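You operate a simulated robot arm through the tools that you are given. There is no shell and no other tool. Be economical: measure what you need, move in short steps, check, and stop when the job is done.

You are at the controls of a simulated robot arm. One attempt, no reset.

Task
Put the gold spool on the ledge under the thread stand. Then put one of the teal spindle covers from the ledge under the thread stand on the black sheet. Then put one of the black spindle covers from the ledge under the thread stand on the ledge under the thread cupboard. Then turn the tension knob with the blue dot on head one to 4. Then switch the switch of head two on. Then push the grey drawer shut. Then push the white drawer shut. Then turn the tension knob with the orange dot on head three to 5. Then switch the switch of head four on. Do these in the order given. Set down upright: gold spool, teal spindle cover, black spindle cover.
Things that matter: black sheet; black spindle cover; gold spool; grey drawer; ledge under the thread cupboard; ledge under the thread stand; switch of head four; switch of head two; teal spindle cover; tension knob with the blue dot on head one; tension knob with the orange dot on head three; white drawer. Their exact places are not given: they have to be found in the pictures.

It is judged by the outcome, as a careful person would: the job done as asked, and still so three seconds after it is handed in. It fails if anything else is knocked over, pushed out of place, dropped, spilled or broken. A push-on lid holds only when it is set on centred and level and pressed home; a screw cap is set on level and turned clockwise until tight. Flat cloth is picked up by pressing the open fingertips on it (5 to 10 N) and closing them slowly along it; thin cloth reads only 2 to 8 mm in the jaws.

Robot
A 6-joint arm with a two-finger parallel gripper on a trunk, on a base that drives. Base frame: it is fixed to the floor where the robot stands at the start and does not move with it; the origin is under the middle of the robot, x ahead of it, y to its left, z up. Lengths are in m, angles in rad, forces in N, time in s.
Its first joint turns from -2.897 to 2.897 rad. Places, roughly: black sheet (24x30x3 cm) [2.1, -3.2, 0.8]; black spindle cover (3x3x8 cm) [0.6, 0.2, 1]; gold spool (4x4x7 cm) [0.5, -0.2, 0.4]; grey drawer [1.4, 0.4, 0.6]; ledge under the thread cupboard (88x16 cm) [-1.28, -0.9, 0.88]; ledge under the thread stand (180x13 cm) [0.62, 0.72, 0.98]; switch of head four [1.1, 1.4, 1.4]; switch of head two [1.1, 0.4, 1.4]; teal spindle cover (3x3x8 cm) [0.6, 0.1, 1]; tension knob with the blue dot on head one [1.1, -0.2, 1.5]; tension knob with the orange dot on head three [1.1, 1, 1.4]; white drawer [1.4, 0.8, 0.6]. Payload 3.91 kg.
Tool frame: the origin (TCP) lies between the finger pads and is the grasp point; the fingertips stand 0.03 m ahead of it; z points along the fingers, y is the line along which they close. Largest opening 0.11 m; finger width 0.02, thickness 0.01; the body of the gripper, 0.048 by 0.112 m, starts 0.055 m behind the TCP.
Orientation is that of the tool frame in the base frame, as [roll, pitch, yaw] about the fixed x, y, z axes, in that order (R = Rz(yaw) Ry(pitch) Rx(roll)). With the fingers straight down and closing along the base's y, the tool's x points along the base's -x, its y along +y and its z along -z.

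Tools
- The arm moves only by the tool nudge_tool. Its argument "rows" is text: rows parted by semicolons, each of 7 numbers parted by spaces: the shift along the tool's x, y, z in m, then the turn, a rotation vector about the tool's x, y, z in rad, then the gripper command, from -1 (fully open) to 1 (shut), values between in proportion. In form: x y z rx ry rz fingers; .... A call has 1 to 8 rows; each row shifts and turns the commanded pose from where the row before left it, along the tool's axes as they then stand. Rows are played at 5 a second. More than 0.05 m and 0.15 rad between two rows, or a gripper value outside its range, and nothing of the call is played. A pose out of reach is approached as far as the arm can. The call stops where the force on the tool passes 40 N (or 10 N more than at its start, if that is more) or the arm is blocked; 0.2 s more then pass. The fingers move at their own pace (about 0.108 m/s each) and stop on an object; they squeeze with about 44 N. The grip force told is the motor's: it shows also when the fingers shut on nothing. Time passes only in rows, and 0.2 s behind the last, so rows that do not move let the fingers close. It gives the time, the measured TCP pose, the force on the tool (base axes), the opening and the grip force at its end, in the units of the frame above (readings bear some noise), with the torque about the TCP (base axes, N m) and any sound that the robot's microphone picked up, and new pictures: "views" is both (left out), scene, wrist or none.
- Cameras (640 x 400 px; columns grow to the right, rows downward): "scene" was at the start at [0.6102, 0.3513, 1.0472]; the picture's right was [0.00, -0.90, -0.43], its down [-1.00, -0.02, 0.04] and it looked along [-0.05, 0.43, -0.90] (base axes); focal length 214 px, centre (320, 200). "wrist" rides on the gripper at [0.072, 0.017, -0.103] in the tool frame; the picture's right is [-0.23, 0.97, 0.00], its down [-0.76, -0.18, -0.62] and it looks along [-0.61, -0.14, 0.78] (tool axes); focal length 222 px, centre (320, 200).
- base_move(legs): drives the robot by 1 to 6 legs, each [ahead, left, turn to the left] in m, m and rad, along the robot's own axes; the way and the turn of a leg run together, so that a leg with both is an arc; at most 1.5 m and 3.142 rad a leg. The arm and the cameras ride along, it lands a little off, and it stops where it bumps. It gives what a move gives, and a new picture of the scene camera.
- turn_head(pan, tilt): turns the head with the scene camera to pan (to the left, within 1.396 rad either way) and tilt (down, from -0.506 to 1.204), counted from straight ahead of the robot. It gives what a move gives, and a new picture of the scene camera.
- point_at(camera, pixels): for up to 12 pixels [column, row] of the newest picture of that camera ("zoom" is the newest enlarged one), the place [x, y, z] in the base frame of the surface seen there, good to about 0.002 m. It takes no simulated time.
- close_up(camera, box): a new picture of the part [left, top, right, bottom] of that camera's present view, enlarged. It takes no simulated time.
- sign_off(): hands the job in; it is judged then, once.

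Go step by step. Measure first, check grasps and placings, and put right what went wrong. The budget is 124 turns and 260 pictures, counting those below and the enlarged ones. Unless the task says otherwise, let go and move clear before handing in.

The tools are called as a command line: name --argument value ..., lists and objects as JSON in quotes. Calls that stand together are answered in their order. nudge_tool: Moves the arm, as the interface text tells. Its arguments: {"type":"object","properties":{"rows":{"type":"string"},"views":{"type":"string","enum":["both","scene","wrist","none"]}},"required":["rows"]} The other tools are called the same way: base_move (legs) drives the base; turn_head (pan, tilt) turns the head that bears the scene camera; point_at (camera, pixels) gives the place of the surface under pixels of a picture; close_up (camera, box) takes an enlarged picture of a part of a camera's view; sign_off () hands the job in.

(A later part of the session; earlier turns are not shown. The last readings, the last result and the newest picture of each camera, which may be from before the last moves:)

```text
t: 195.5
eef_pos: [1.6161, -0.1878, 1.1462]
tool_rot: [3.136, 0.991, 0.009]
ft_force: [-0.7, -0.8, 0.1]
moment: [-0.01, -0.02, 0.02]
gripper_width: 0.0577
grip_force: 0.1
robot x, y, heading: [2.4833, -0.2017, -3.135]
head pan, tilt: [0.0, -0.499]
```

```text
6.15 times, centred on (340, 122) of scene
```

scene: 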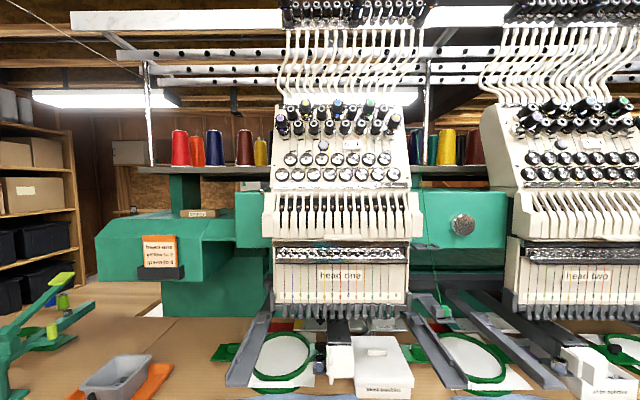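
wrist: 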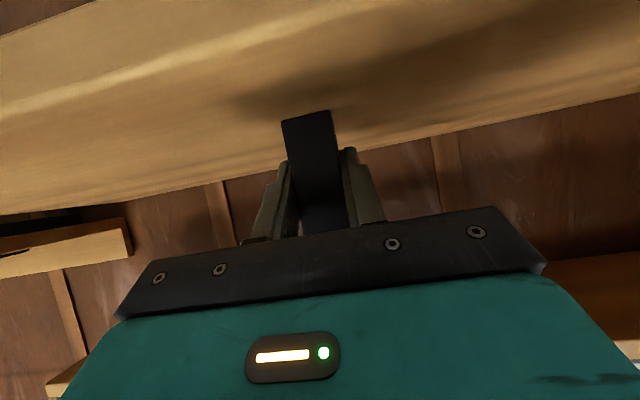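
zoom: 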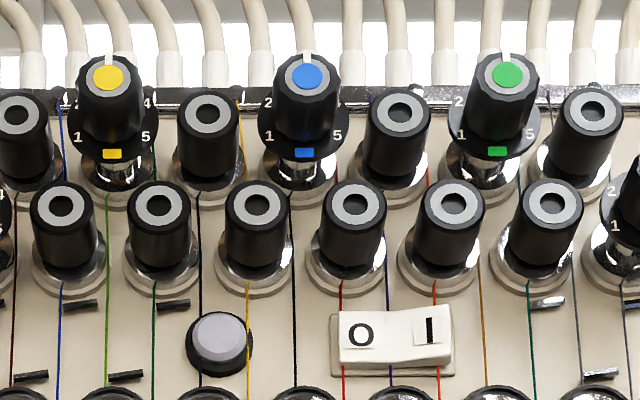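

Axis tilts ~22° up; numbers are 60° apart; the knob stands ~17 mm proud of the pegs, so a straight-on grasp works. Check the tubes' position above, then raise the hand and match the tilt.

point_at --camera "scene" --pixels '[[338, 80], [345, 60], [345, 40], [345, 15], [290, 100], [400, 115], [342, 200], [342, 255], [342, 310], [300, 150]]'

nudge_tool --rows "-0.0385 0 -0.0253 0 0 0 -0.05; -0.0385 0 -0.0253 0 0 0 -0.05; -0.0385 0 -0.0253 0 0 0 -0.05; -0.0385 0 -0.0253 0 0 0 -0.05; -0.0385 0 -0.0253 0 0 0 -0.05; -0.0385 0 -0.0253 0 -0.1 0 -0.05; -0.0385 0 -0.0253 0 -0.096 0 -0.05; 0 0 0 0 0 0 -0.05" --views "scene"

```text
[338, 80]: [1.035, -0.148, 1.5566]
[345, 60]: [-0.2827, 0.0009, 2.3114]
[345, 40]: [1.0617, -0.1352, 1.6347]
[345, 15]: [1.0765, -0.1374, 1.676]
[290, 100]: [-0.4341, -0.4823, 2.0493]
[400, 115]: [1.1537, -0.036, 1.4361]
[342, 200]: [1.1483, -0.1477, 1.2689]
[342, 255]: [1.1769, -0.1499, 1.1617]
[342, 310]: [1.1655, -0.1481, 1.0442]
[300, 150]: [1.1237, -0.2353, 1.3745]
```

```text
t: 197.3
eef_pos: [1.6221, -0.1874, 1.4711]
tool_rot: [3.134, 1.186, 0.005]
ft_force: [-0.6, 0.5, -0.3]
moment: [0.02, -0.02, 0.0]
gripper_width: 0.0576
grip_force: 0.1
robot x, y, heading: [2.4862, -0.1984, -3.134]
head pan, tilt: [0.0, -0.499]
```

scene: 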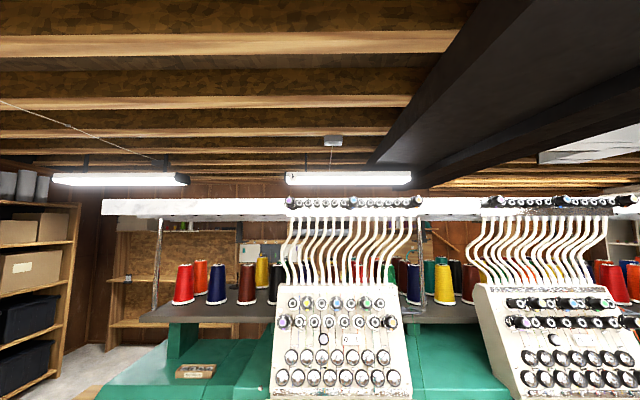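

Tilt matched (22°). Drive forward 0.35 m, then look.

base_move --legs '[[0.35, -0.03, -0.006]]'

turn_head --pan 0 --tilt 0.2

nudge_tool --rows "0 0 0 0 0 0 -0.2" --views "wrist"

```text
t: 199.6
eef_pos: [1.2745, -0.1558, 1.4706]
tool_rot: [3.133, 1.185, 0.001]
ft_force: [0.6, -0.9, 0.5]
moment: [0.01, 0.03, -0.02]
gripper_width: 0.0575
grip_force: 0.1
robot x, y, heading: [2.1406, -0.175, -3.144]
head pan, tilt: [0.0, -0.499]
```

scene: 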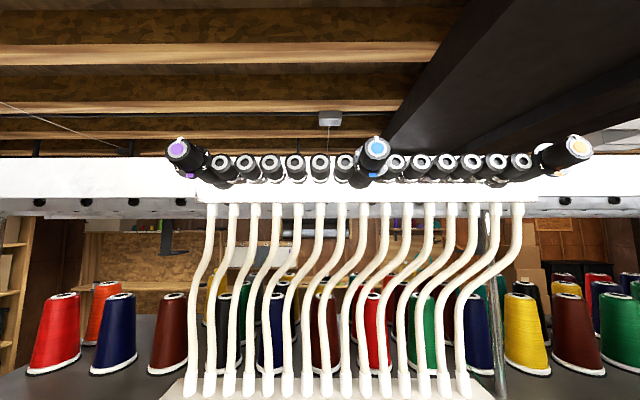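

```text
t: 200.6
eef_pos: [1.2745, -0.1551, 1.4694]
tool_rot: [3.133, 1.186, 0.002]
ft_force: [0.6, 0.5, 0.5]
moment: [0.01, -0.01, -0.03]
gripper_width: 0.0577
grip_force: 0.1
robot x, y, heading: [2.144, -0.1756, -3.131]
head pan, tilt: [0.0, 0.201]
```

scene: 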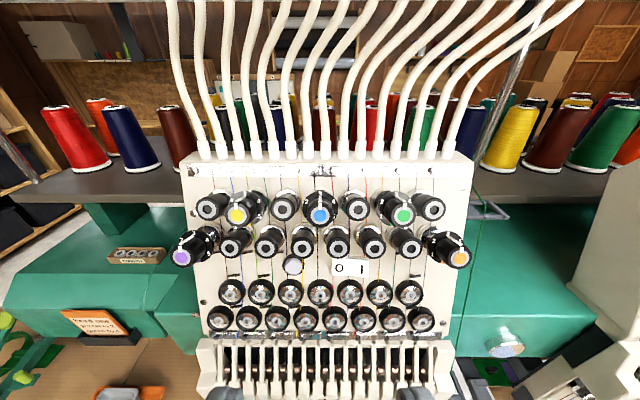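

```text
t: 201.0
eef_pos: [1.2748, -0.1556, 1.4702]
tool_rot: [3.135, 1.184, 0.0]
ft_force: [0.2, 0.4, -0.7]
moment: [-0.03, -0.02, -0.03]
gripper_width: 0.0658
grip_force: 0.0
robot x, y, heading: [2.1417, -0.1734, -3.135]
head pan, tilt: [0.0, 0.201]
```

wrist: 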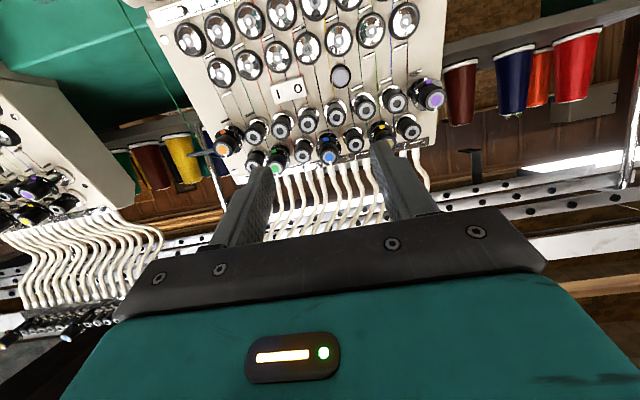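

Straight-on view now; zoom on the blue knob (320,213) and measure.

close_up --camera "scene" --box '[290, 185, 350, 240]'

point_at --camera "zoom" --pixels '[[320, 210], [320, 190], [320, 240], [290, 215], [350, 215], [225, 240], [420, 240], [100, 160], [540, 160]]'

```text
7.27 times, centred on (320, 212) of scene
```

zoom: 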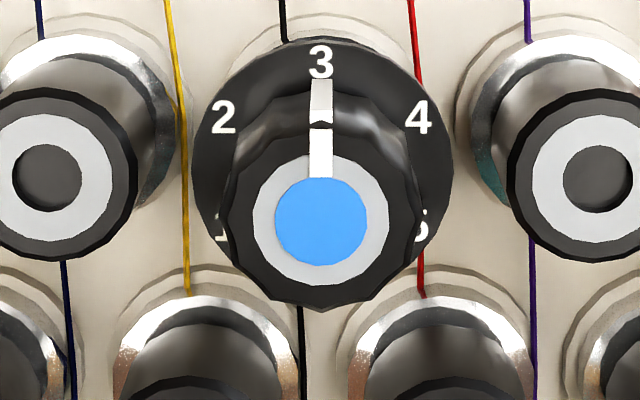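

```text
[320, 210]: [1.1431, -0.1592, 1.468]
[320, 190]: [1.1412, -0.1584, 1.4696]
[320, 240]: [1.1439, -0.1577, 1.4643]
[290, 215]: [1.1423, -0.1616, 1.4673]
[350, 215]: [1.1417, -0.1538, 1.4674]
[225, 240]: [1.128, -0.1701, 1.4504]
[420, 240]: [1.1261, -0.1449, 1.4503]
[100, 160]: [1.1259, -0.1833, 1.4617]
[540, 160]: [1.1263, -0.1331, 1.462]
```

Face centre ≈(1.1428,−0.158,1.4665). Align on the axis, pre-roll −0.5 rad, narrow the fingers to ~4.5 cm, halt 5 cm short.

nudge_tool --rows "-0.0465 0.0024 0 0 0 0 0.18; 0 0 0.03 0 0 -0.125 0.18; 0 0 0.03 0 0 -0.125 0.18; 0 0 0 0 0 -0.125 0.18; 0 0 0 0 0 -0.125 0.18; 0 0 0 0 0 0 0.18" --views "both"

```text
t: 202.4
eef_pos: [1.2111, -0.1591, 1.4783]
tool_rot: [-2.274, 0.95, 0.976]
ft_force: [0.4, -0.3, -0.3]
moment: [-0.02, 0.0, 0.0]
gripper_width: 0.045
grip_force: 0.1
out of reach, approached as far as the arm can: row 2, 3
robot x, y, heading: [2.1413, -0.1716, -3.135]
head pan, tilt: [0.0, 0.201]
```

scene: 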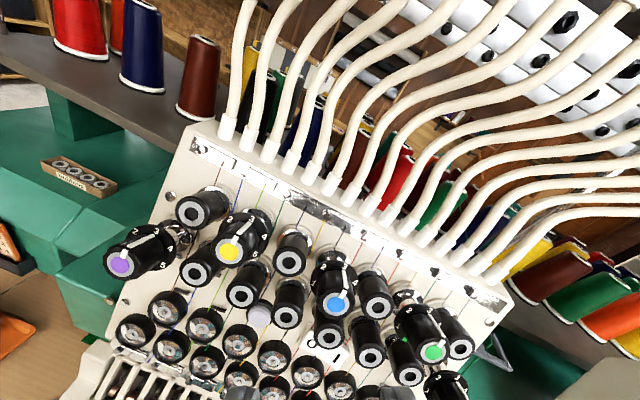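
wrist: 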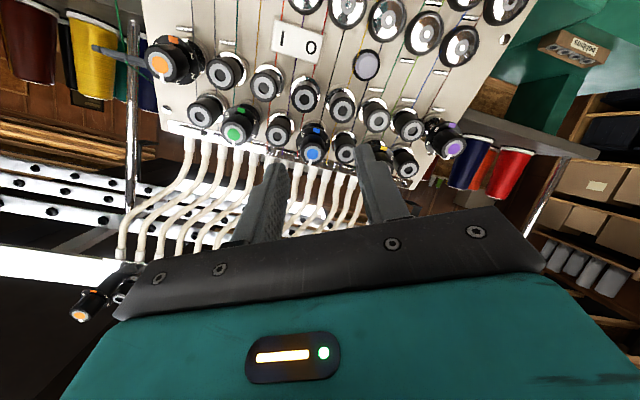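

Reach is marginal; retract 14 cm, drive forward 0.15 m.

nudge_tool --rows "0 0 -0.047 0 0 0 0.18; 0 0 -0.047 0 0 0 0.18; 0 0 -0.047 0 0 0 0.18; 0 0 0 0 0 0 0.18" --views "none"

base_move --legs '[[0.15, 0, -0.006]]'

nudge_tool --rows "0 0 0.0 0 0 0 0.18" --views "none"

```text
t: 203.4
eef_pos: [1.3418, -0.1563, 1.5315]
tool_rot: [-2.274, 0.952, 0.975]
ft_force: [0.8, -0.3, 1.0]
moment: [0.02, -0.01, -0.02]
gripper_width: 0.0451
grip_force: 0.0
robot x, y, heading: [2.14, -0.1714, -3.138]
head pan, tilt: [0.0, 0.201]
```

```text
t: 204.8
eef_pos: [1.1895, -0.1524, 1.5317]
tool_rot: [-2.276, 0.951, 0.969]
ft_force: [0.0, 0.3, 0.4]
moment: [0.01, -0.04, 0.02]
gripper_width: 0.0452
grip_force: 0.2
robot x, y, heading: [1.9929, -0.1736, 3.14]
head pan, tilt: [0.0, 0.201]
```

scene: 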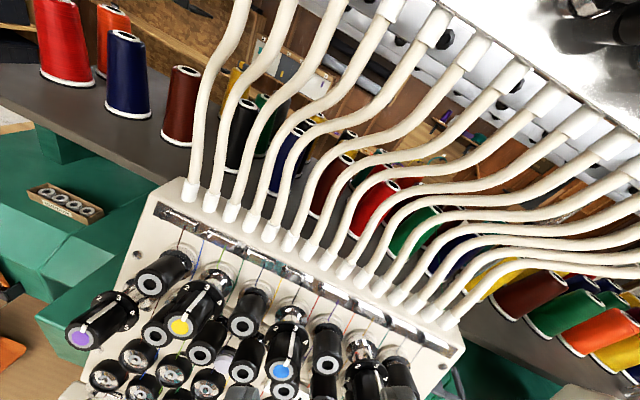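

```text
t: 205.2
eef_pos: [1.1905, -0.1528, 1.5316]
tool_rot: [-2.276, 0.951, 0.967]
ft_force: [-0.7, -0.3, 0.5]
moment: [-0.01, 0.0, -0.01]
gripper_width: 0.0452
grip_force: 0.1
robot x, y, heading: [1.9908, -0.1743, 3.143]
head pan, tilt: [0.0, 0.201]
```

Now on to the pre-grasp point on the knob axis.

nudge_tool --rows "0.0172 0.0124 0.0015 0 0 0 0.18; 0.0172 0.0124 0.0015 0 0 0 0.18; 0 0 0 0 0 0 0.18" --views "both"

```text
t: 206.0
eef_pos: [1.2026, -0.1589, 1.4917]
tool_rot: [-2.277, 0.951, 0.969]
ft_force: [-0.2, 0.5, 0.4]
moment: [-0.04, 0.0, -0.02]
gripper_width: 0.0452
grip_force: 0.0
robot x, y, heading: [1.9916, -0.1754, 3.142]
head pan, tilt: [0.0, 0.201]
```

scene: 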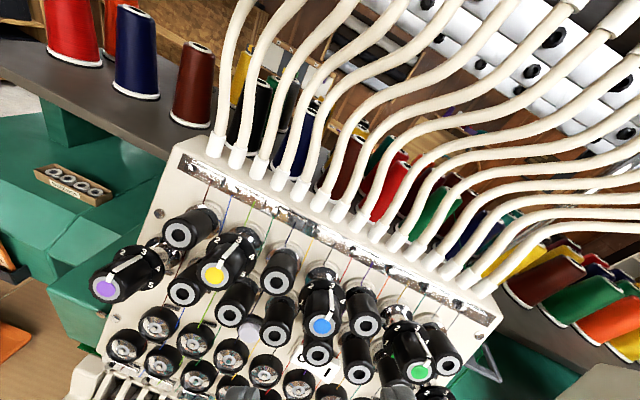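
wrist: 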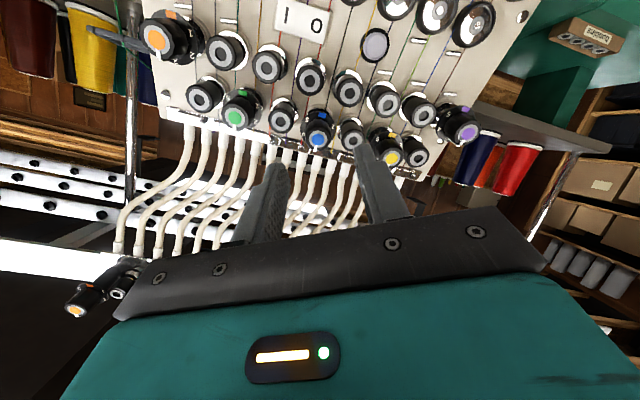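

Aligned. Advance 3 cm, check, then the rest.

nudge_tool --rows "0 0 0.03 0 0 0 0.18; 0 0 0 0 0 0 0.18" --views "wrist"

close_up --camera "wrist" --box '[220, 80, 420, 240]'

```text
t: 206.6
eef_pos: [1.1744, -0.1577, 1.4795]
tool_rot: [-2.276, 0.952, 0.969]
ft_force: [-0.4, -0.6, -0.2]
moment: [-0.04, 0.03, 0.01]
gripper_width: 0.0452
grip_force: 0.0
robot x, y, heading: [1.9908, -0.1727, 3.14]
head pan, tilt: [0.0, 0.201]
```

wrist: 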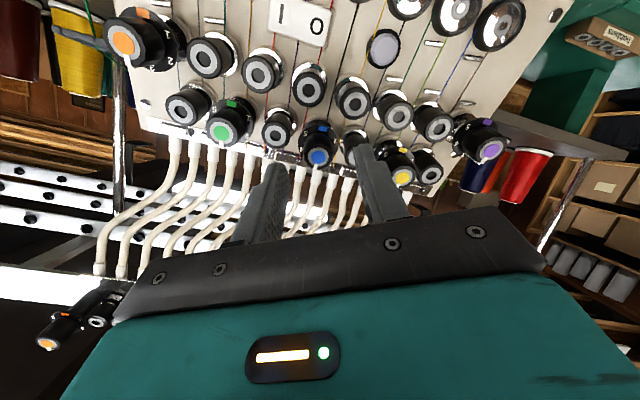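

```text
2.50 times, centred on (320, 160) of wrist
```

zoom: 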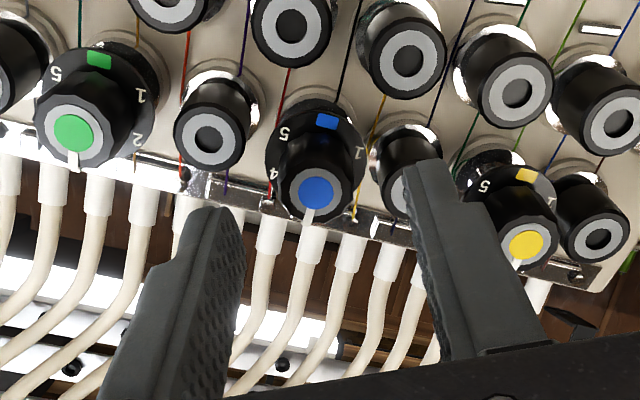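

Advance 1.8 cm and close gently.

nudge_tool --rows "0 0 0.009 0 0 0 0.18; 0 0 0.009 0 0 0 0.18; 0 0 0 0 0 0 0.18; 0 0 0 0 0 0 0.5; 0 0 0 0 0 0 0.7; 0 0 0 0 0 0 0.8" --views "wrist"

close_up --camera "wrist" --box '[220, 80, 420, 240]'

```text
t: 208.0
eef_pos: [1.158, -0.1575, 1.4745]
tool_rot: [-2.274, 0.952, 0.97]
ft_force: [-5.7, 6.2, 7.6]
moment: [0.27, -0.17, -0.69]
gripper_width: 0.0216
grip_force: 44.9
robot x, y, heading: [1.992, -0.1704, 3.136]
head pan, tilt: [0.0, 0.201]
```

wrist: 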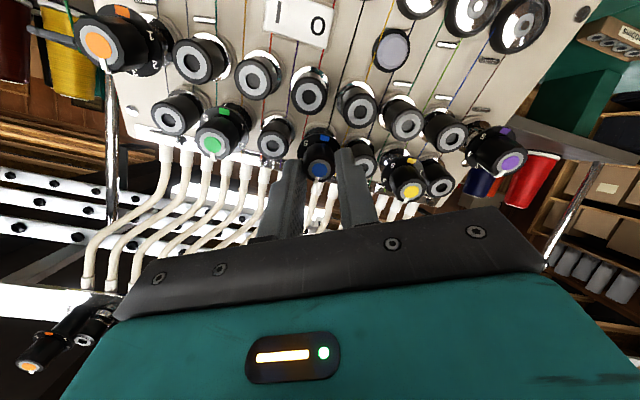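

```text
2.50 times, centred on (320, 160) of wrist
```

zoom: 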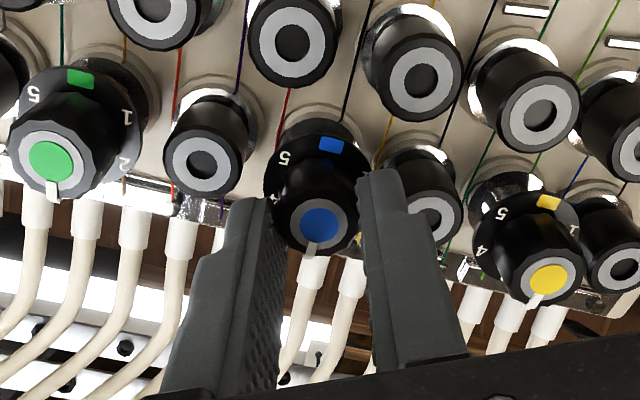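

Gripped (0.0216 m). Turn clockwise 1.047 rad about tool z.

nudge_tool --rows "0 0 0 0 0 0.131 0.8; 0 0 0 0 0 0.131 0.8; 0 0 0 0 0 0.131 0.8; 0 0 0 0 0 0.131 0.8; 0 0 0 0 0 0.131 0.8; 0 0 0 0 0 0.131 0.8; 0 0 0 0 0 0.131 0.8; 0 0 0 0 0 0.131 0.8" --views "both"

close_up --camera "wrist" --box '[220, 80, 420, 240]'

```text
t: 209.8
eef_pos: [1.1591, -0.1554, 1.4732]
tool_rot: [2.227, 0.906, -1.022]
ft_force: [-8.0, 21.3, 19.5]
moment: [0.01, 0.22, 0.02]
gripper_width: 0.0213
grip_force: 45.1
robot x, y, heading: [1.9921, -0.1707, 3.141]
head pan, tilt: [0.0, 0.201]
```

scene: 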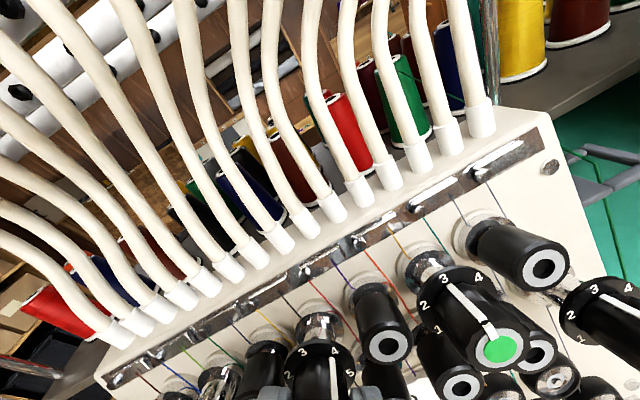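
wrist: 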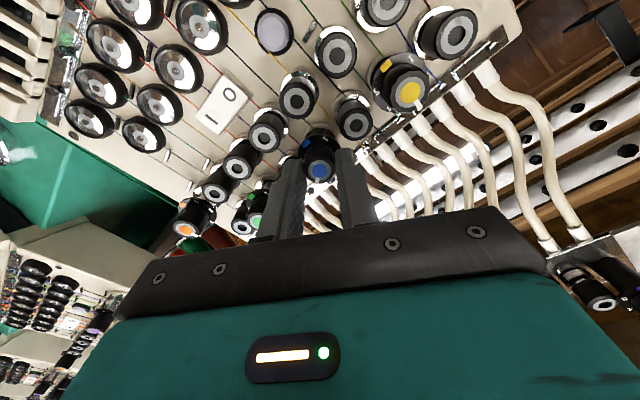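

```text
2.50 times, centred on (320, 160) of wrist
```

zoom: 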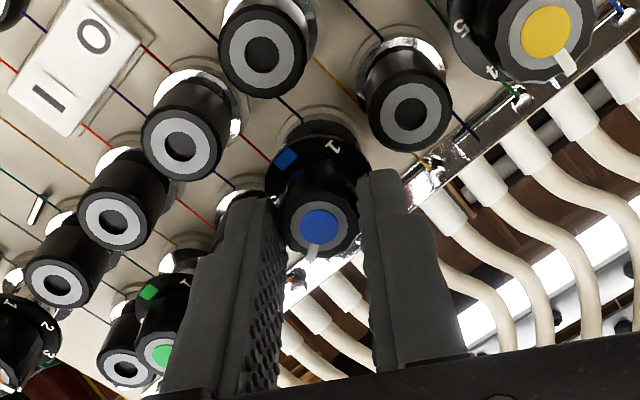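

The knob followed; the scene picture at (332,360) shows the pointer at 4. Release and back off to verify.

nudge_tool --rows "0 0 0 0 0 0 0.5; 0 0 0 0 0 0 0.18; 0 0 0 0 0 0 0.18; 0 0 -0.03 0 0 0 0.18; 0 0 -0.045 0 0 0 0.18; 0 0 -0.045 0 0 -0.13 0.18; 0 0 0 0 0 -0.13 0.18; 0 0 0 0 0 -0.13 0.18" --views "scene"

turn_head --pan 0 --tilt 0.4

```text
t: 211.6
eef_pos: [1.2691, -0.1585, 1.5198]
tool_rot: [2.768, 1.155, -0.401]
ft_force: [1.2, 0.4, -0.7]
moment: [-0.02, 0.01, 0.02]
gripper_width: 0.0452
grip_force: 0.1
robot x, y, heading: [1.9909, -0.172, 3.143]
head pan, tilt: [0.0, 0.201]
```

scene: 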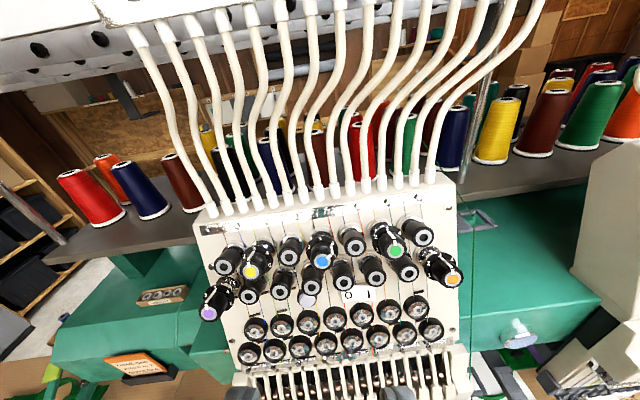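

```text
t: 212.3
eef_pos: [1.2687, -0.159, 1.5173]
tool_rot: [2.763, 1.155, -0.407]
ft_force: [-0.4, -0.4, -0.1]
moment: [0.01, 0.01, -0.03]
gripper_width: 0.0451
grip_force: 0.1
robot x, y, heading: [1.9962, -0.1742, 3.138]
head pan, tilt: [0.0, 0.4]
```

scene: 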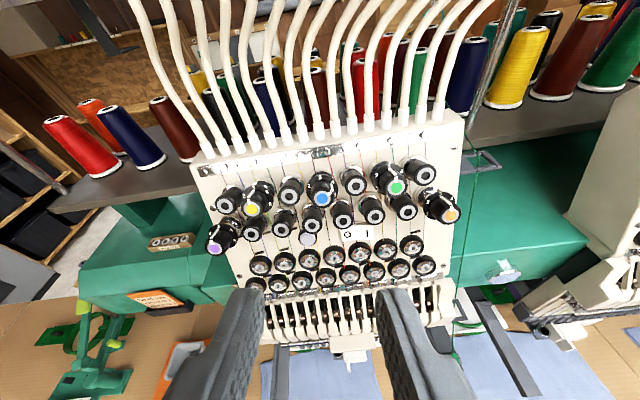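

close_up --camera "scene" --box '[290, 165, 350, 215]'

close_up --camera "scene" --box '[330, 215, 400, 255]'

```text
8.00 times, centred on (320, 190) of scene
```

zoom: 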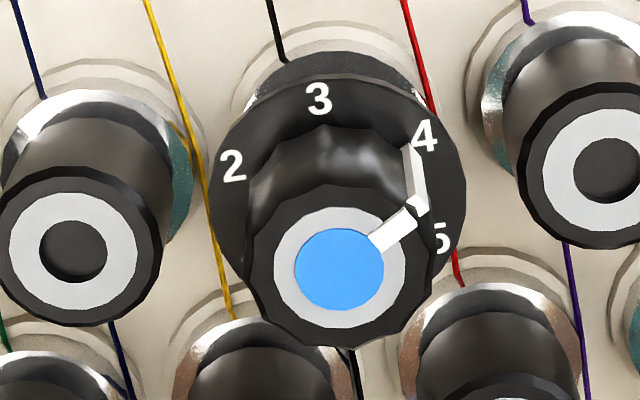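

```text
9.14 times, centred on (365, 235) of scene
```

zoom: 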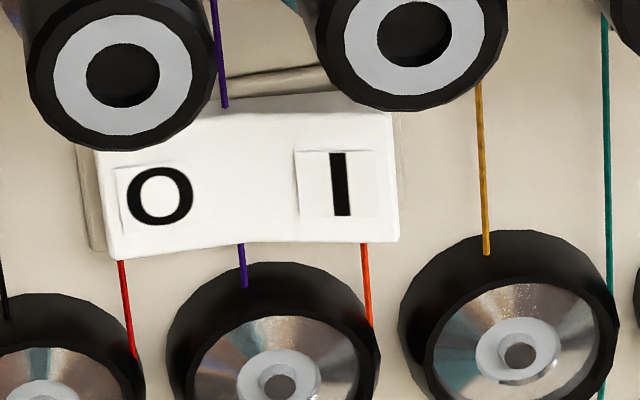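

Blue knob reads 4. Now level the roll, retract, close the fingers and strafe right to head two.

nudge_tool --rows "0 0 -0.04 0 0 -0.08 0.5; 0 0 -0.04 0 0 -0.08 1; 0 0 0 0 0 0 1" --views "none"

base_move --legs '[[0, -0.58, 0]]'

close_up --camera "scene" --box '[220, 170, 440, 310]'

```text
t: 213.1
eef_pos: [1.3444, -0.1586, 1.5501]
tool_rot: [3.141, 1.186, 0.001]
ft_force: [-1.0, 0.2, 0.3]
moment: [-0.01, 0.03, -0.02]
gripper_width: 0.0003
grip_force: 37.3
robot x, y, heading: [1.9876, -0.1739, 3.14]
head pan, tilt: [0.0, 0.4]
```

```text
t: 216.4
eef_pos: [1.3467, 0.4258, 1.5497]
tool_rot: [3.139, 1.185, -0.007]
ft_force: [1.3, -0.6, 0.0]
moment: [0.0, 0.02, 0.0]
gripper_width: 0.0
grip_force: 37.8
robot x, y, heading: [1.994, 0.4071, 3.134]
head pan, tilt: [0.0, 0.4]
```

scene: 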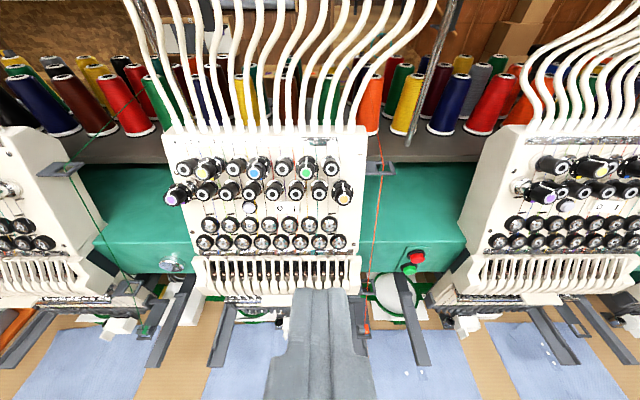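

```text
2.86 times, centred on (330, 240) of scene
```

zoom: 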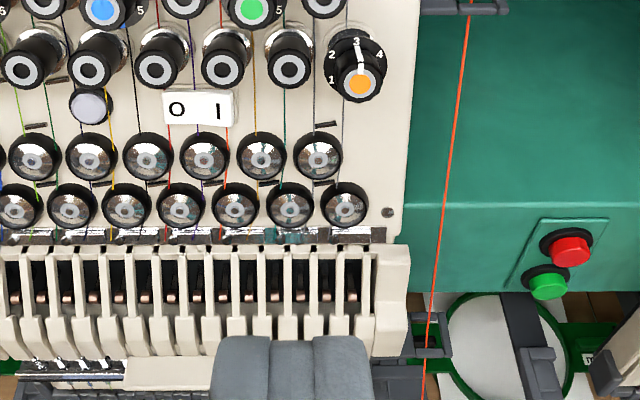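

close_up --camera "scene" --box '[260, 185, 320, 230]'

point_at --camera "scene" --pixels '[[281, 208], [289, 208], [295, 209], [287, 190], [318, 190], [303, 225], [290, 225], [306, 205], [310, 212]]'

```text
8.89 times, centred on (290, 208) of scene
```

zoom: 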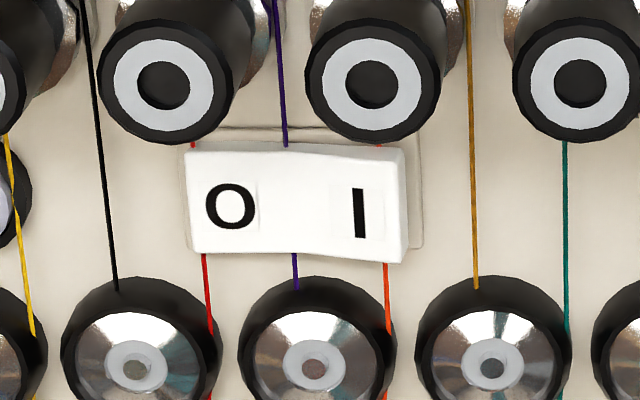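

```text
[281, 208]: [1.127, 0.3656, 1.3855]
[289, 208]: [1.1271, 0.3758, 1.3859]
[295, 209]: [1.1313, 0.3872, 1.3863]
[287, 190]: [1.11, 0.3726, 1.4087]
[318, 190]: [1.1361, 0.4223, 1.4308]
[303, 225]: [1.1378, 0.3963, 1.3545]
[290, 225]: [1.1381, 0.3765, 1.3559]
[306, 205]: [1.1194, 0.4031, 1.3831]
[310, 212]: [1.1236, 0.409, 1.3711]
```

The "1" half is raised at about (1.131,0.389,1.386): switch is off. Align the closed fingertips perpendicular to the panel, 3 cm out.

nudge_tool --rows "0.0353 0.0174 0 0 0 0 1; 0.0353 0.0174 0 0 0 0 1; 0 0 0.05 0 0 0 1; 0 0 0.05 0 0 0 1; 0 0 0.05 0 0 0 1; 0 0 0.05 0 0 0 1; 0 0 0 0 0 0 1" --views "wrist"

turn_head --pan 0 --tilt 0.6

```text
t: 218.0
eef_pos: [1.1873, 0.391, 1.4086]
tool_rot: [3.138, 1.184, -0.007]
ft_force: [-0.2, -0.3, 0.5]
moment: [-0.02, 0.02, 0.0]
gripper_width: 0.0001
grip_force: 37.6
robot x, y, heading: [1.9997, 0.4034, 3.131]
head pan, tilt: [0.0, 0.4]
```

wrist: 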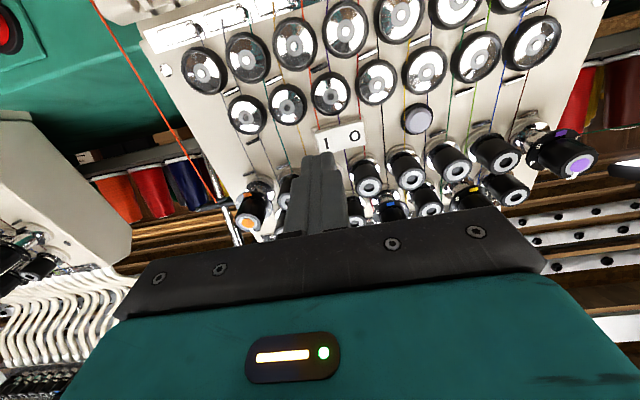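

```text
t: 218.8
eef_pos: [1.1864, 0.3908, 1.4095]
tool_rot: [3.139, 1.186, -0.008]
ft_force: [-0.1, 0.1, 0.7]
moment: [0.01, 0.0, 0.0]
gripper_width: 0.0
grip_force: 37.7
robot x, y, heading: [1.9933, 0.4088, 3.138]
head pan, tilt: [0.0, 0.6]
```

scene: 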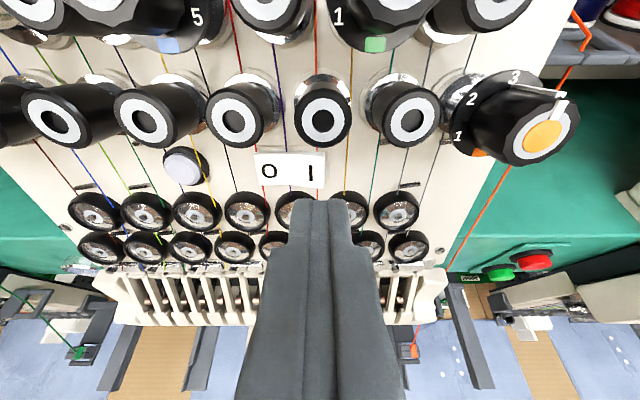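

Tip points at the "1". Press in small steps.

nudge_tool --rows "0 0 0.015 0 0 0 1; 0 0 0.012 0 0 0 1; 0 0 0.004 0 0 0 1; 0 0 0.003 0 0 0 1; 0 0 0 0 0 0 1" --views "wrist"

close_up --camera "wrist" --box '[260, 80, 420, 200]'

```text
t: 220.0
eef_pos: [1.1548, 0.3916, 1.3957]
tool_rot: [3.138, 1.183, -0.008]
ft_force: [1.2, 0.6, -0.3]
moment: [0.02, 0.0, -0.02]
gripper_width: 0.0001
grip_force: 38.1
robot x, y, heading: [1.9953, 0.4037, 3.138]
head pan, tilt: [0.0, 0.6]
```

wrist: 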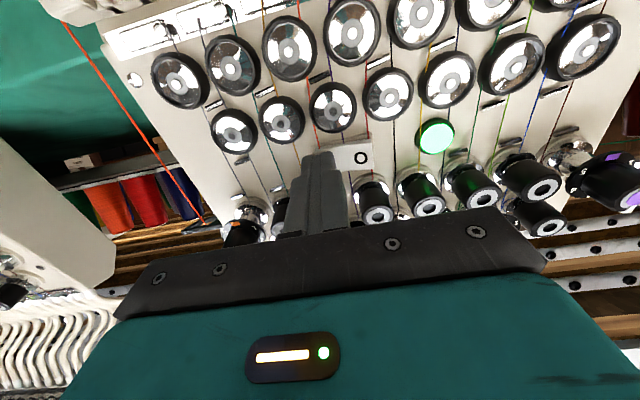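

```text
3.33 times, centred on (340, 140) of wrist
```

zoom: 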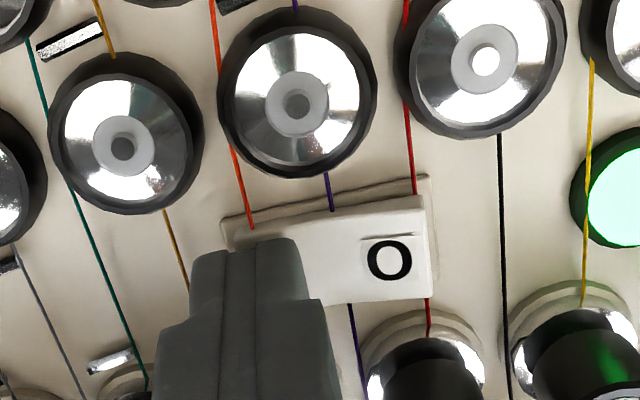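

The lamp lit green and the 0 side rose. Retreat, verify, and back the base off for the drawers.

nudge_tool --rows "0 0 -0.03 0 0 0 1; 0 0 -0.045 0 0 0 1; 0 0 -0.045 0 0 0 1; 0 0 0 0 0 0 1" --views "wrist"

base_move --legs '[[-0.55, 0, 0]]'

turn_head --pan 0 --tilt 0.6

```text
t: 221.0
eef_pos: [1.2655, 0.3891, 1.4412]
tool_rot: [3.138, 1.184, -0.007]
ft_force: [0.1, -0.6, 0.5]
moment: [-0.01, -0.03, 0.01]
gripper_width: 0.0
grip_force: 37.7
robot x, y, heading: [1.9922, 0.4044, 3.134]
head pan, tilt: [0.0, 0.6]
```

wrist: 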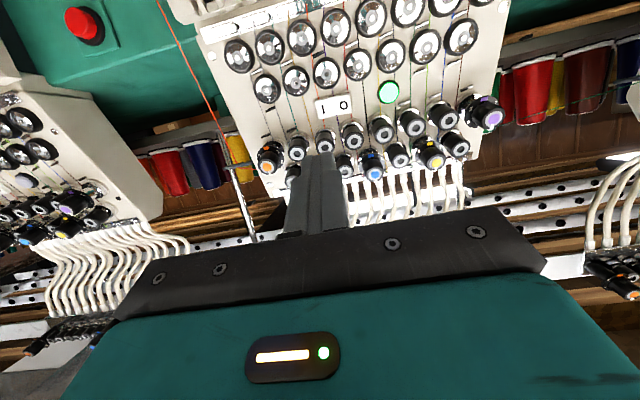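

```text
t: 224.1
eef_pos: [1.8135, 0.3873, 1.4417]
tool_rot: [3.138, 1.185, -0.013]
ft_force: [0.8, 0.8, -0.3]
moment: [0.02, -0.02, -0.02]
gripper_width: 0.0001
grip_force: 37.6
robot x, y, heading: [2.5458, 0.4036, 3.13]
head pan, tilt: [0.0, 0.6]
```

scene: 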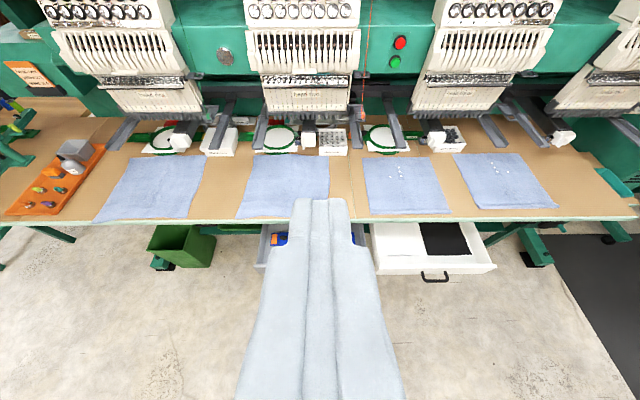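

```text
t: 224.7
eef_pos: [1.8135, 0.3888, 1.4398]
tool_rot: [3.138, 1.185, -0.011]
ft_force: [0.4, -0.3, -0.2]
moment: [-0.01, 0.01, 0.0]
gripper_width: 0.0
grip_force: 37.8
robot x, y, heading: [2.5423, 0.4014, 3.129]
head pan, tilt: [0.0, 0.6]
```

scene: 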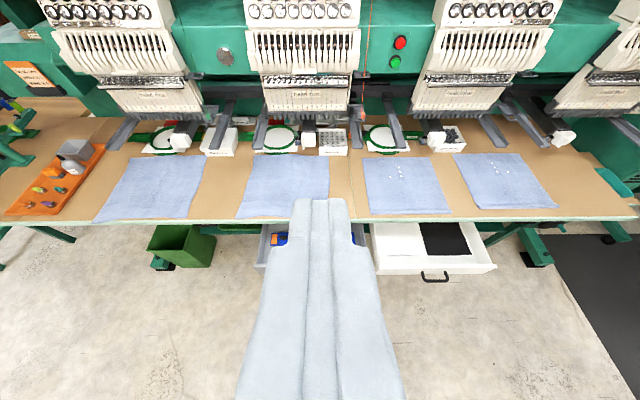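

Head two's lamp is on. Both open drawers are visible: grey (around column 270–360, partly hidden) and white (435,250). Tilt the tool to ~45° and lower it in front of the drawers.

nudge_tool --rows "0 0 0 0 0.13 0 1; 0 0 0 0 0.13 0 1; 0 0 0 0 0.13 0 1; 0.0342 0 0.0337 0 0 0 1; 0.0342 0 0.0337 0 0 0 1; 0.0342 0 0.0337 0 0 0 1; 0.0342 0 0.0337 0 0 0 1; 0.0342 0 0.0337 0 0 0 1" --views "none"

nudge_tool --rows "0.0342 0 0.0337 0 0 0 1; 0.0342 0 0.0337 0 0 0 1; 0.0342 0 0.0337 0 0 0 1; 0.0342 0 0.0337 0 0 0 1; 0.0342 0 0.0337 0 0 0 1; 0.0342 0 0.0337 0 0 0 1; 0.0342 0 0.0337 0 0 0 1; 0 0 0 0 0 0 1" --views "scene"

```text
t: 226.5
eef_pos: [1.8136, 0.3868, 1.2002]
tool_rot: [3.141, 0.795, -0.009]
ft_force: [0.4, 0.4, -1.0]
moment: [0.01, -0.03, -0.02]
gripper_width: 0.0
grip_force: 37.5
robot x, y, heading: [2.5431, 0.4, 3.127]
head pan, tilt: [0.0, 0.6]
```

```text
t: 228.3
eef_pos: [1.8126, 0.3875, 0.8658]
tool_rot: [3.14, 0.795, -0.007]
ft_force: [0.3, -0.5, -1.5]
moment: [0.01, 0.0, -0.02]
gripper_width: 0.0001
grip_force: 37.7
robot x, y, heading: [2.5397, 0.3983, 3.129]
head pan, tilt: [0.0, 0.6]
```

scene: 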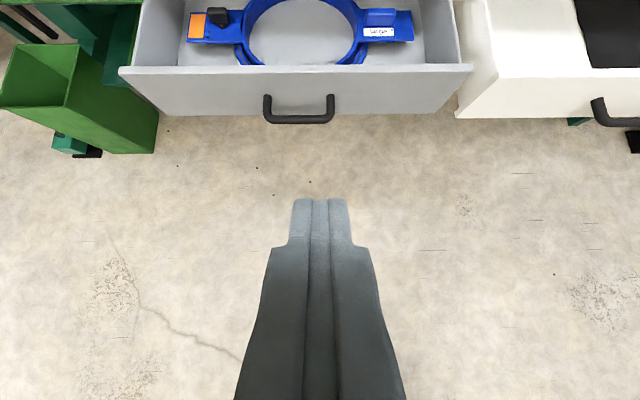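

point_at --camera "scene" --pixels '[[130, 75], [465, 72], [298, 70], [160, 100], [350, 95], [440, 95], [298, 118], [500, 95], [540, 110], [600, 120], [460, 100]]'

turn_head --pan 0 --tilt 0.1

```text
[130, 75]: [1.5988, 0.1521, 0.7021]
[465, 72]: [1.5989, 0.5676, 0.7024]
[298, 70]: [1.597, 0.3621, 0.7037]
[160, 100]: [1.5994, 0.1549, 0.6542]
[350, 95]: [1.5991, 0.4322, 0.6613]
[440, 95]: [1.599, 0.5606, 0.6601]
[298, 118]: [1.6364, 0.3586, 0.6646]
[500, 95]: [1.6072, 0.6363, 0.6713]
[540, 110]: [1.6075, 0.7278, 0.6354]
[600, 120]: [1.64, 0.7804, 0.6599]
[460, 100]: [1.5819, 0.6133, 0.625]
```

```text
t: 229.2
eef_pos: [1.813, 0.3883, 0.8658]
tool_rot: [3.14, 0.794, -0.01]
ft_force: [1.2, -0.1, 0.2]
moment: [0.0, -0.02, -0.03]
gripper_width: 0.0001
grip_force: 37.6
robot x, y, heading: [2.5462, 0.4001, 3.129]
head pan, tilt: [0.0, 0.099]
```

scene: 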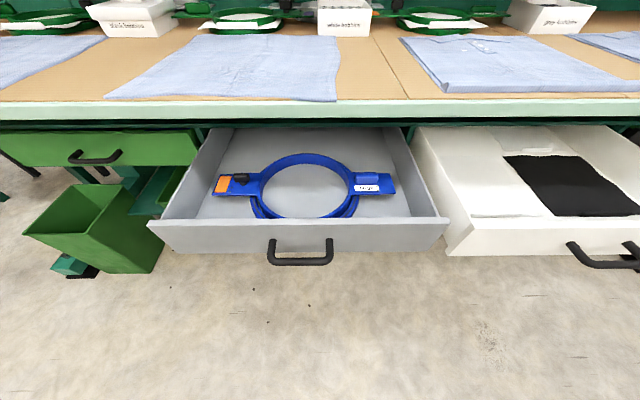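

Grey drawer face is at x 1.599 (y 0.15–0.57), handle bar at (1.636,0.36,0.665); the table overhangs, so I'll push on the handle bar's middle with a flatter tool. Go to a point just in front of it.

nudge_tool --rows "0 0 0 0 -0.115 0 1; 0 0 0 0 -0.115 0 1; 0 0 0 0 -0.11 0 1; 0.0264 0.0052 0.0322 0 0 0 1; 0.0264 0.0052 0.0322 0 0 0 1; 0.0264 0.0052 0.0322 0 0 0 1; 0.0264 0.0052 0.0322 0 0 0 1; 0.0264 0.0052 0.0322 0 0 0 1" --views "scene"

```text
t: 231.1
eef_pos: [1.7329, 0.3637, 0.6742]
tool_rot: [-3.136, 1.084, -0.009]
ft_force: [0.0, 0.2, 0.0]
moment: [-0.01, -0.03, -0.01]
gripper_width: 0.0002
grip_force: 37.8
out of reach, approached as far as the arm can: row 2, 3
robot x, y, heading: [2.5423, 0.3996, 3.13]
head pan, tilt: [0.0, 0.099]
```

scene: 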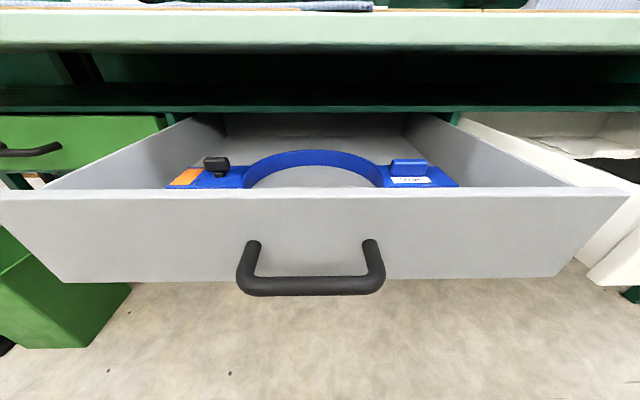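

point_at --camera "scene" --pixels '[[80, 130], [100, 150], [30, 155], [311, 285], [250, 255], [370, 255], [320, 25], [320, 50], [320, 90], [320, 105], [320, 265]]'

```text
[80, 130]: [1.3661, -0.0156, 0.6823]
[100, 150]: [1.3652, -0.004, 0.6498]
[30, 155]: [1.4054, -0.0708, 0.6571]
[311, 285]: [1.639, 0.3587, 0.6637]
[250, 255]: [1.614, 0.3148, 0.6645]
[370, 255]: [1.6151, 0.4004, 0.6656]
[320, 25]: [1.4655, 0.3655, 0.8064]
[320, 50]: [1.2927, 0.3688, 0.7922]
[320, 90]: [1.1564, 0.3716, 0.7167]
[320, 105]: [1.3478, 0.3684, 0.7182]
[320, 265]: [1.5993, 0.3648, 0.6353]
```

Closed face should be at x≈1.366 (push 0.233). To keep the cameras clear of the table edge (x 1.465, z 0.79) I'll roll the hand 90°.

nudge_tool --rows "0 0 0 0 0 0.15 1; 0 0 0 0 0 0.15 1; 0 0 0 0 0 0.15 1; 0 0 0 0 0 0.15 1; 0 0 0 0 0 0.15 1; 0 0 0 0 0 0.15 1; 0 0 0 0 0 0.15 1; 0 0 0 0 0 0.15 1" --views "none"

nudge_tool --rows "0 0 0 0 0 0.15 1; 0 0 0 0 0 0.15 1; 0 0 0 0 0 0.07 1; 0 0 0 0 0 0 1" --views "both"

```text
t: 232.8
eef_pos: [1.7321, 0.3632, 0.6725]
tool_rot: [2.087, 0.328, -1.405]
ft_force: [0.0, -0.5, 0.3]
moment: [0.02, 0.02, -0.01]
gripper_width: 0.0001
grip_force: 37.9
robot x, y, heading: [2.5409, 0.4025, 3.123]
head pan, tilt: [0.0, 0.099]
```

```text
t: 233.8
eef_pos: [1.7321, 0.3625, 0.6732]
tool_rot: [2.057, 0.003, -1.584]
ft_force: [-0.2, -0.4, -0.4]
moment: [0.02, -0.01, 0.01]
gripper_width: 0.0001
grip_force: 37.8
robot x, y, heading: [2.5372, 0.4018, 3.131]
head pan, tilt: [0.0, 0.099]
```

scene: 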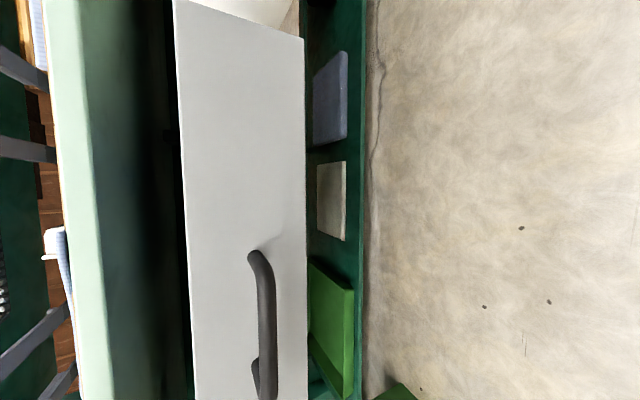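
wrist: 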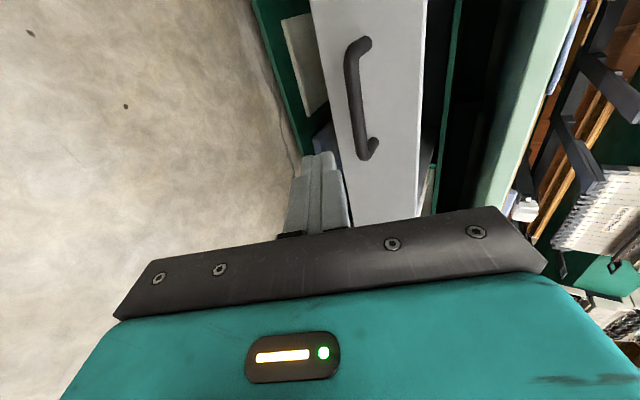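

Rolled. Flatten the tilt further and approach the handle bar to just before contact.

nudge_tool --rows "0.004 0 0.01 -0.14 0 0 1; 0 0 0.01 -0.14 0 0 1; 0 0 0.01 0 0 0 1; 0 0 0 0 0 0 1" --views "wrist"

```text
t: 234.8
eef_pos: [1.704, 0.3608, 0.6621]
tool_rot: [1.777, 0.004, -1.583]
ft_force: [0.3, 0.3, -0.2]
moment: [-0.01, 0.01, -0.02]
gripper_width: 0.0
grip_force: 37.2
robot x, y, heading: [2.5372, 0.3988, 3.124]
head pan, tilt: [0.0, 0.099]
```

wrist: 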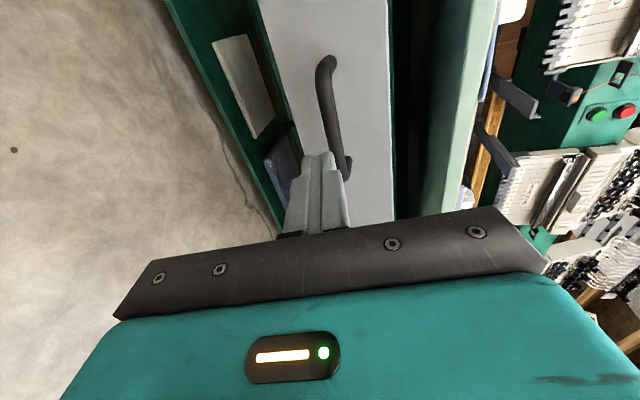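

Raise 8 mm to centre on the bar, then push straight −x slowly.

nudge_tool --rows "0 0.012 0.0196 0 0 0 1; 0 0.0041 0.0146 0 0 0 1; 0 0.0041 0.0196 0 0 0 1; 0 0.0041 0.0196 0 0 0 1; 0 0.0041 0.0196 0 0 0 1; 0 0.0041 0.0196 0 0 0 1; 0 0.0041 0.0196 0 0 0 1; 0 0.0041 0.0196 0 0 0 1" --views "wrist"

```text
t: 236.7
eef_pos: [1.5461, 0.3618, 0.6713]
tool_rot: [1.776, 0.004, -1.585]
ft_force: [-0.5, -0.4, 0.1]
moment: [-0.05, -0.01, -0.01]
gripper_width: 0.0
grip_force: 37.4
robot x, y, heading: [2.5394, 0.4, 3.134]
head pan, tilt: [0.0, 0.099]
```

wrist: 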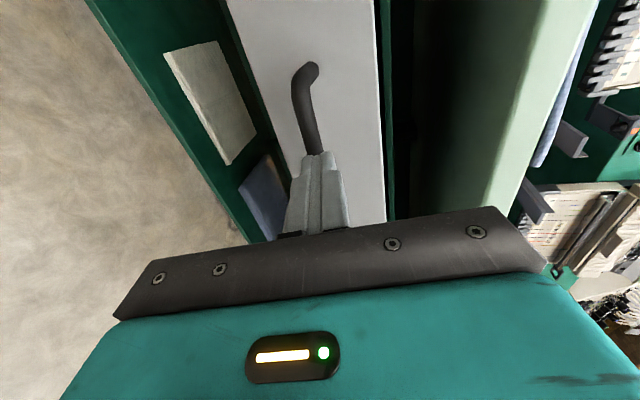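

It's sliding on the bar. Continue to the closed position.

nudge_tool --rows "0 0.0041 0.0196 0 0 0 1; 0 0.0041 0.0196 0 0 0 1; 0 0.0041 0.0196 0 0 0 1; 0 0.0041 0.0196 0 0 0 1; 0 0.0031 0.0147 0 0 0 1; 0 0.0021 0.0098 0 0 0 1; 0 0.0012 0.006 0 0 0 1; 0 0 0 0 0 0 1" --views "wrist"

```text
t: 238.4
eef_pos: [1.4359, 0.3624, 0.6723]
tool_rot: [1.78, 0.004, -1.584]
ft_force: [-0.2, -0.4, 0.3]
moment: [0.03, -0.02, 0.02]
gripper_width: 0.0002
grip_force: 37.3
robot x, y, heading: [2.5452, 0.4037, 3.13]
head pan, tilt: [0.0, 0.099]
```

wrist: 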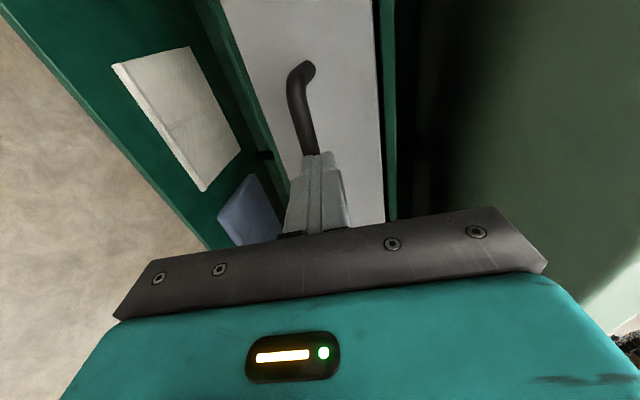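

Push a few more mm until it stops firmly, and measure the face.

nudge_tool --rows "0 0.0006 0.003 0 0 0 1; 0 0.0006 0.003 0 0 0 1; 0 0.0006 0.003 0 0 0 1; 0 0 0 0 0 0 1" --views "wrist"

point_at --camera "wrist" --pixels '[[340, 100], [330, 40], [300, 100], [382, 80], [235, 80]]'

```text
t: 239.0
eef_pos: [1.4337, 0.3629, 0.6726]
tool_rot: [1.782, 0.004, -1.584]
ft_force: [16.1, -0.1, 7.0]
moment: [-0.12, 0.01, 0.19]
gripper_width: 0.0002
grip_force: 37.7
robot x, y, heading: [2.5438, 0.4043, 3.13]
head pan, tilt: [0.0, 0.099]
stopped in row 2: the force on the tool passed its limit at 47 N (the readings are from after the stop); the commanded pose is now the measured one
```

wrist: 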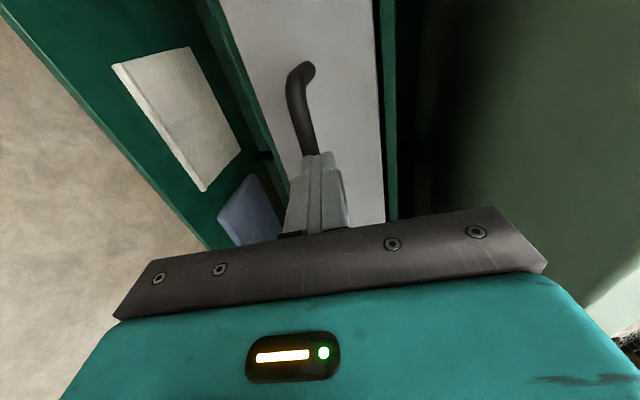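

```text
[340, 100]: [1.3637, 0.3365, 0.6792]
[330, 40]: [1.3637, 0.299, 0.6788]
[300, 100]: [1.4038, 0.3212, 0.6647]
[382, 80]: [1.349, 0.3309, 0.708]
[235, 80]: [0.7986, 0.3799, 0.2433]
```

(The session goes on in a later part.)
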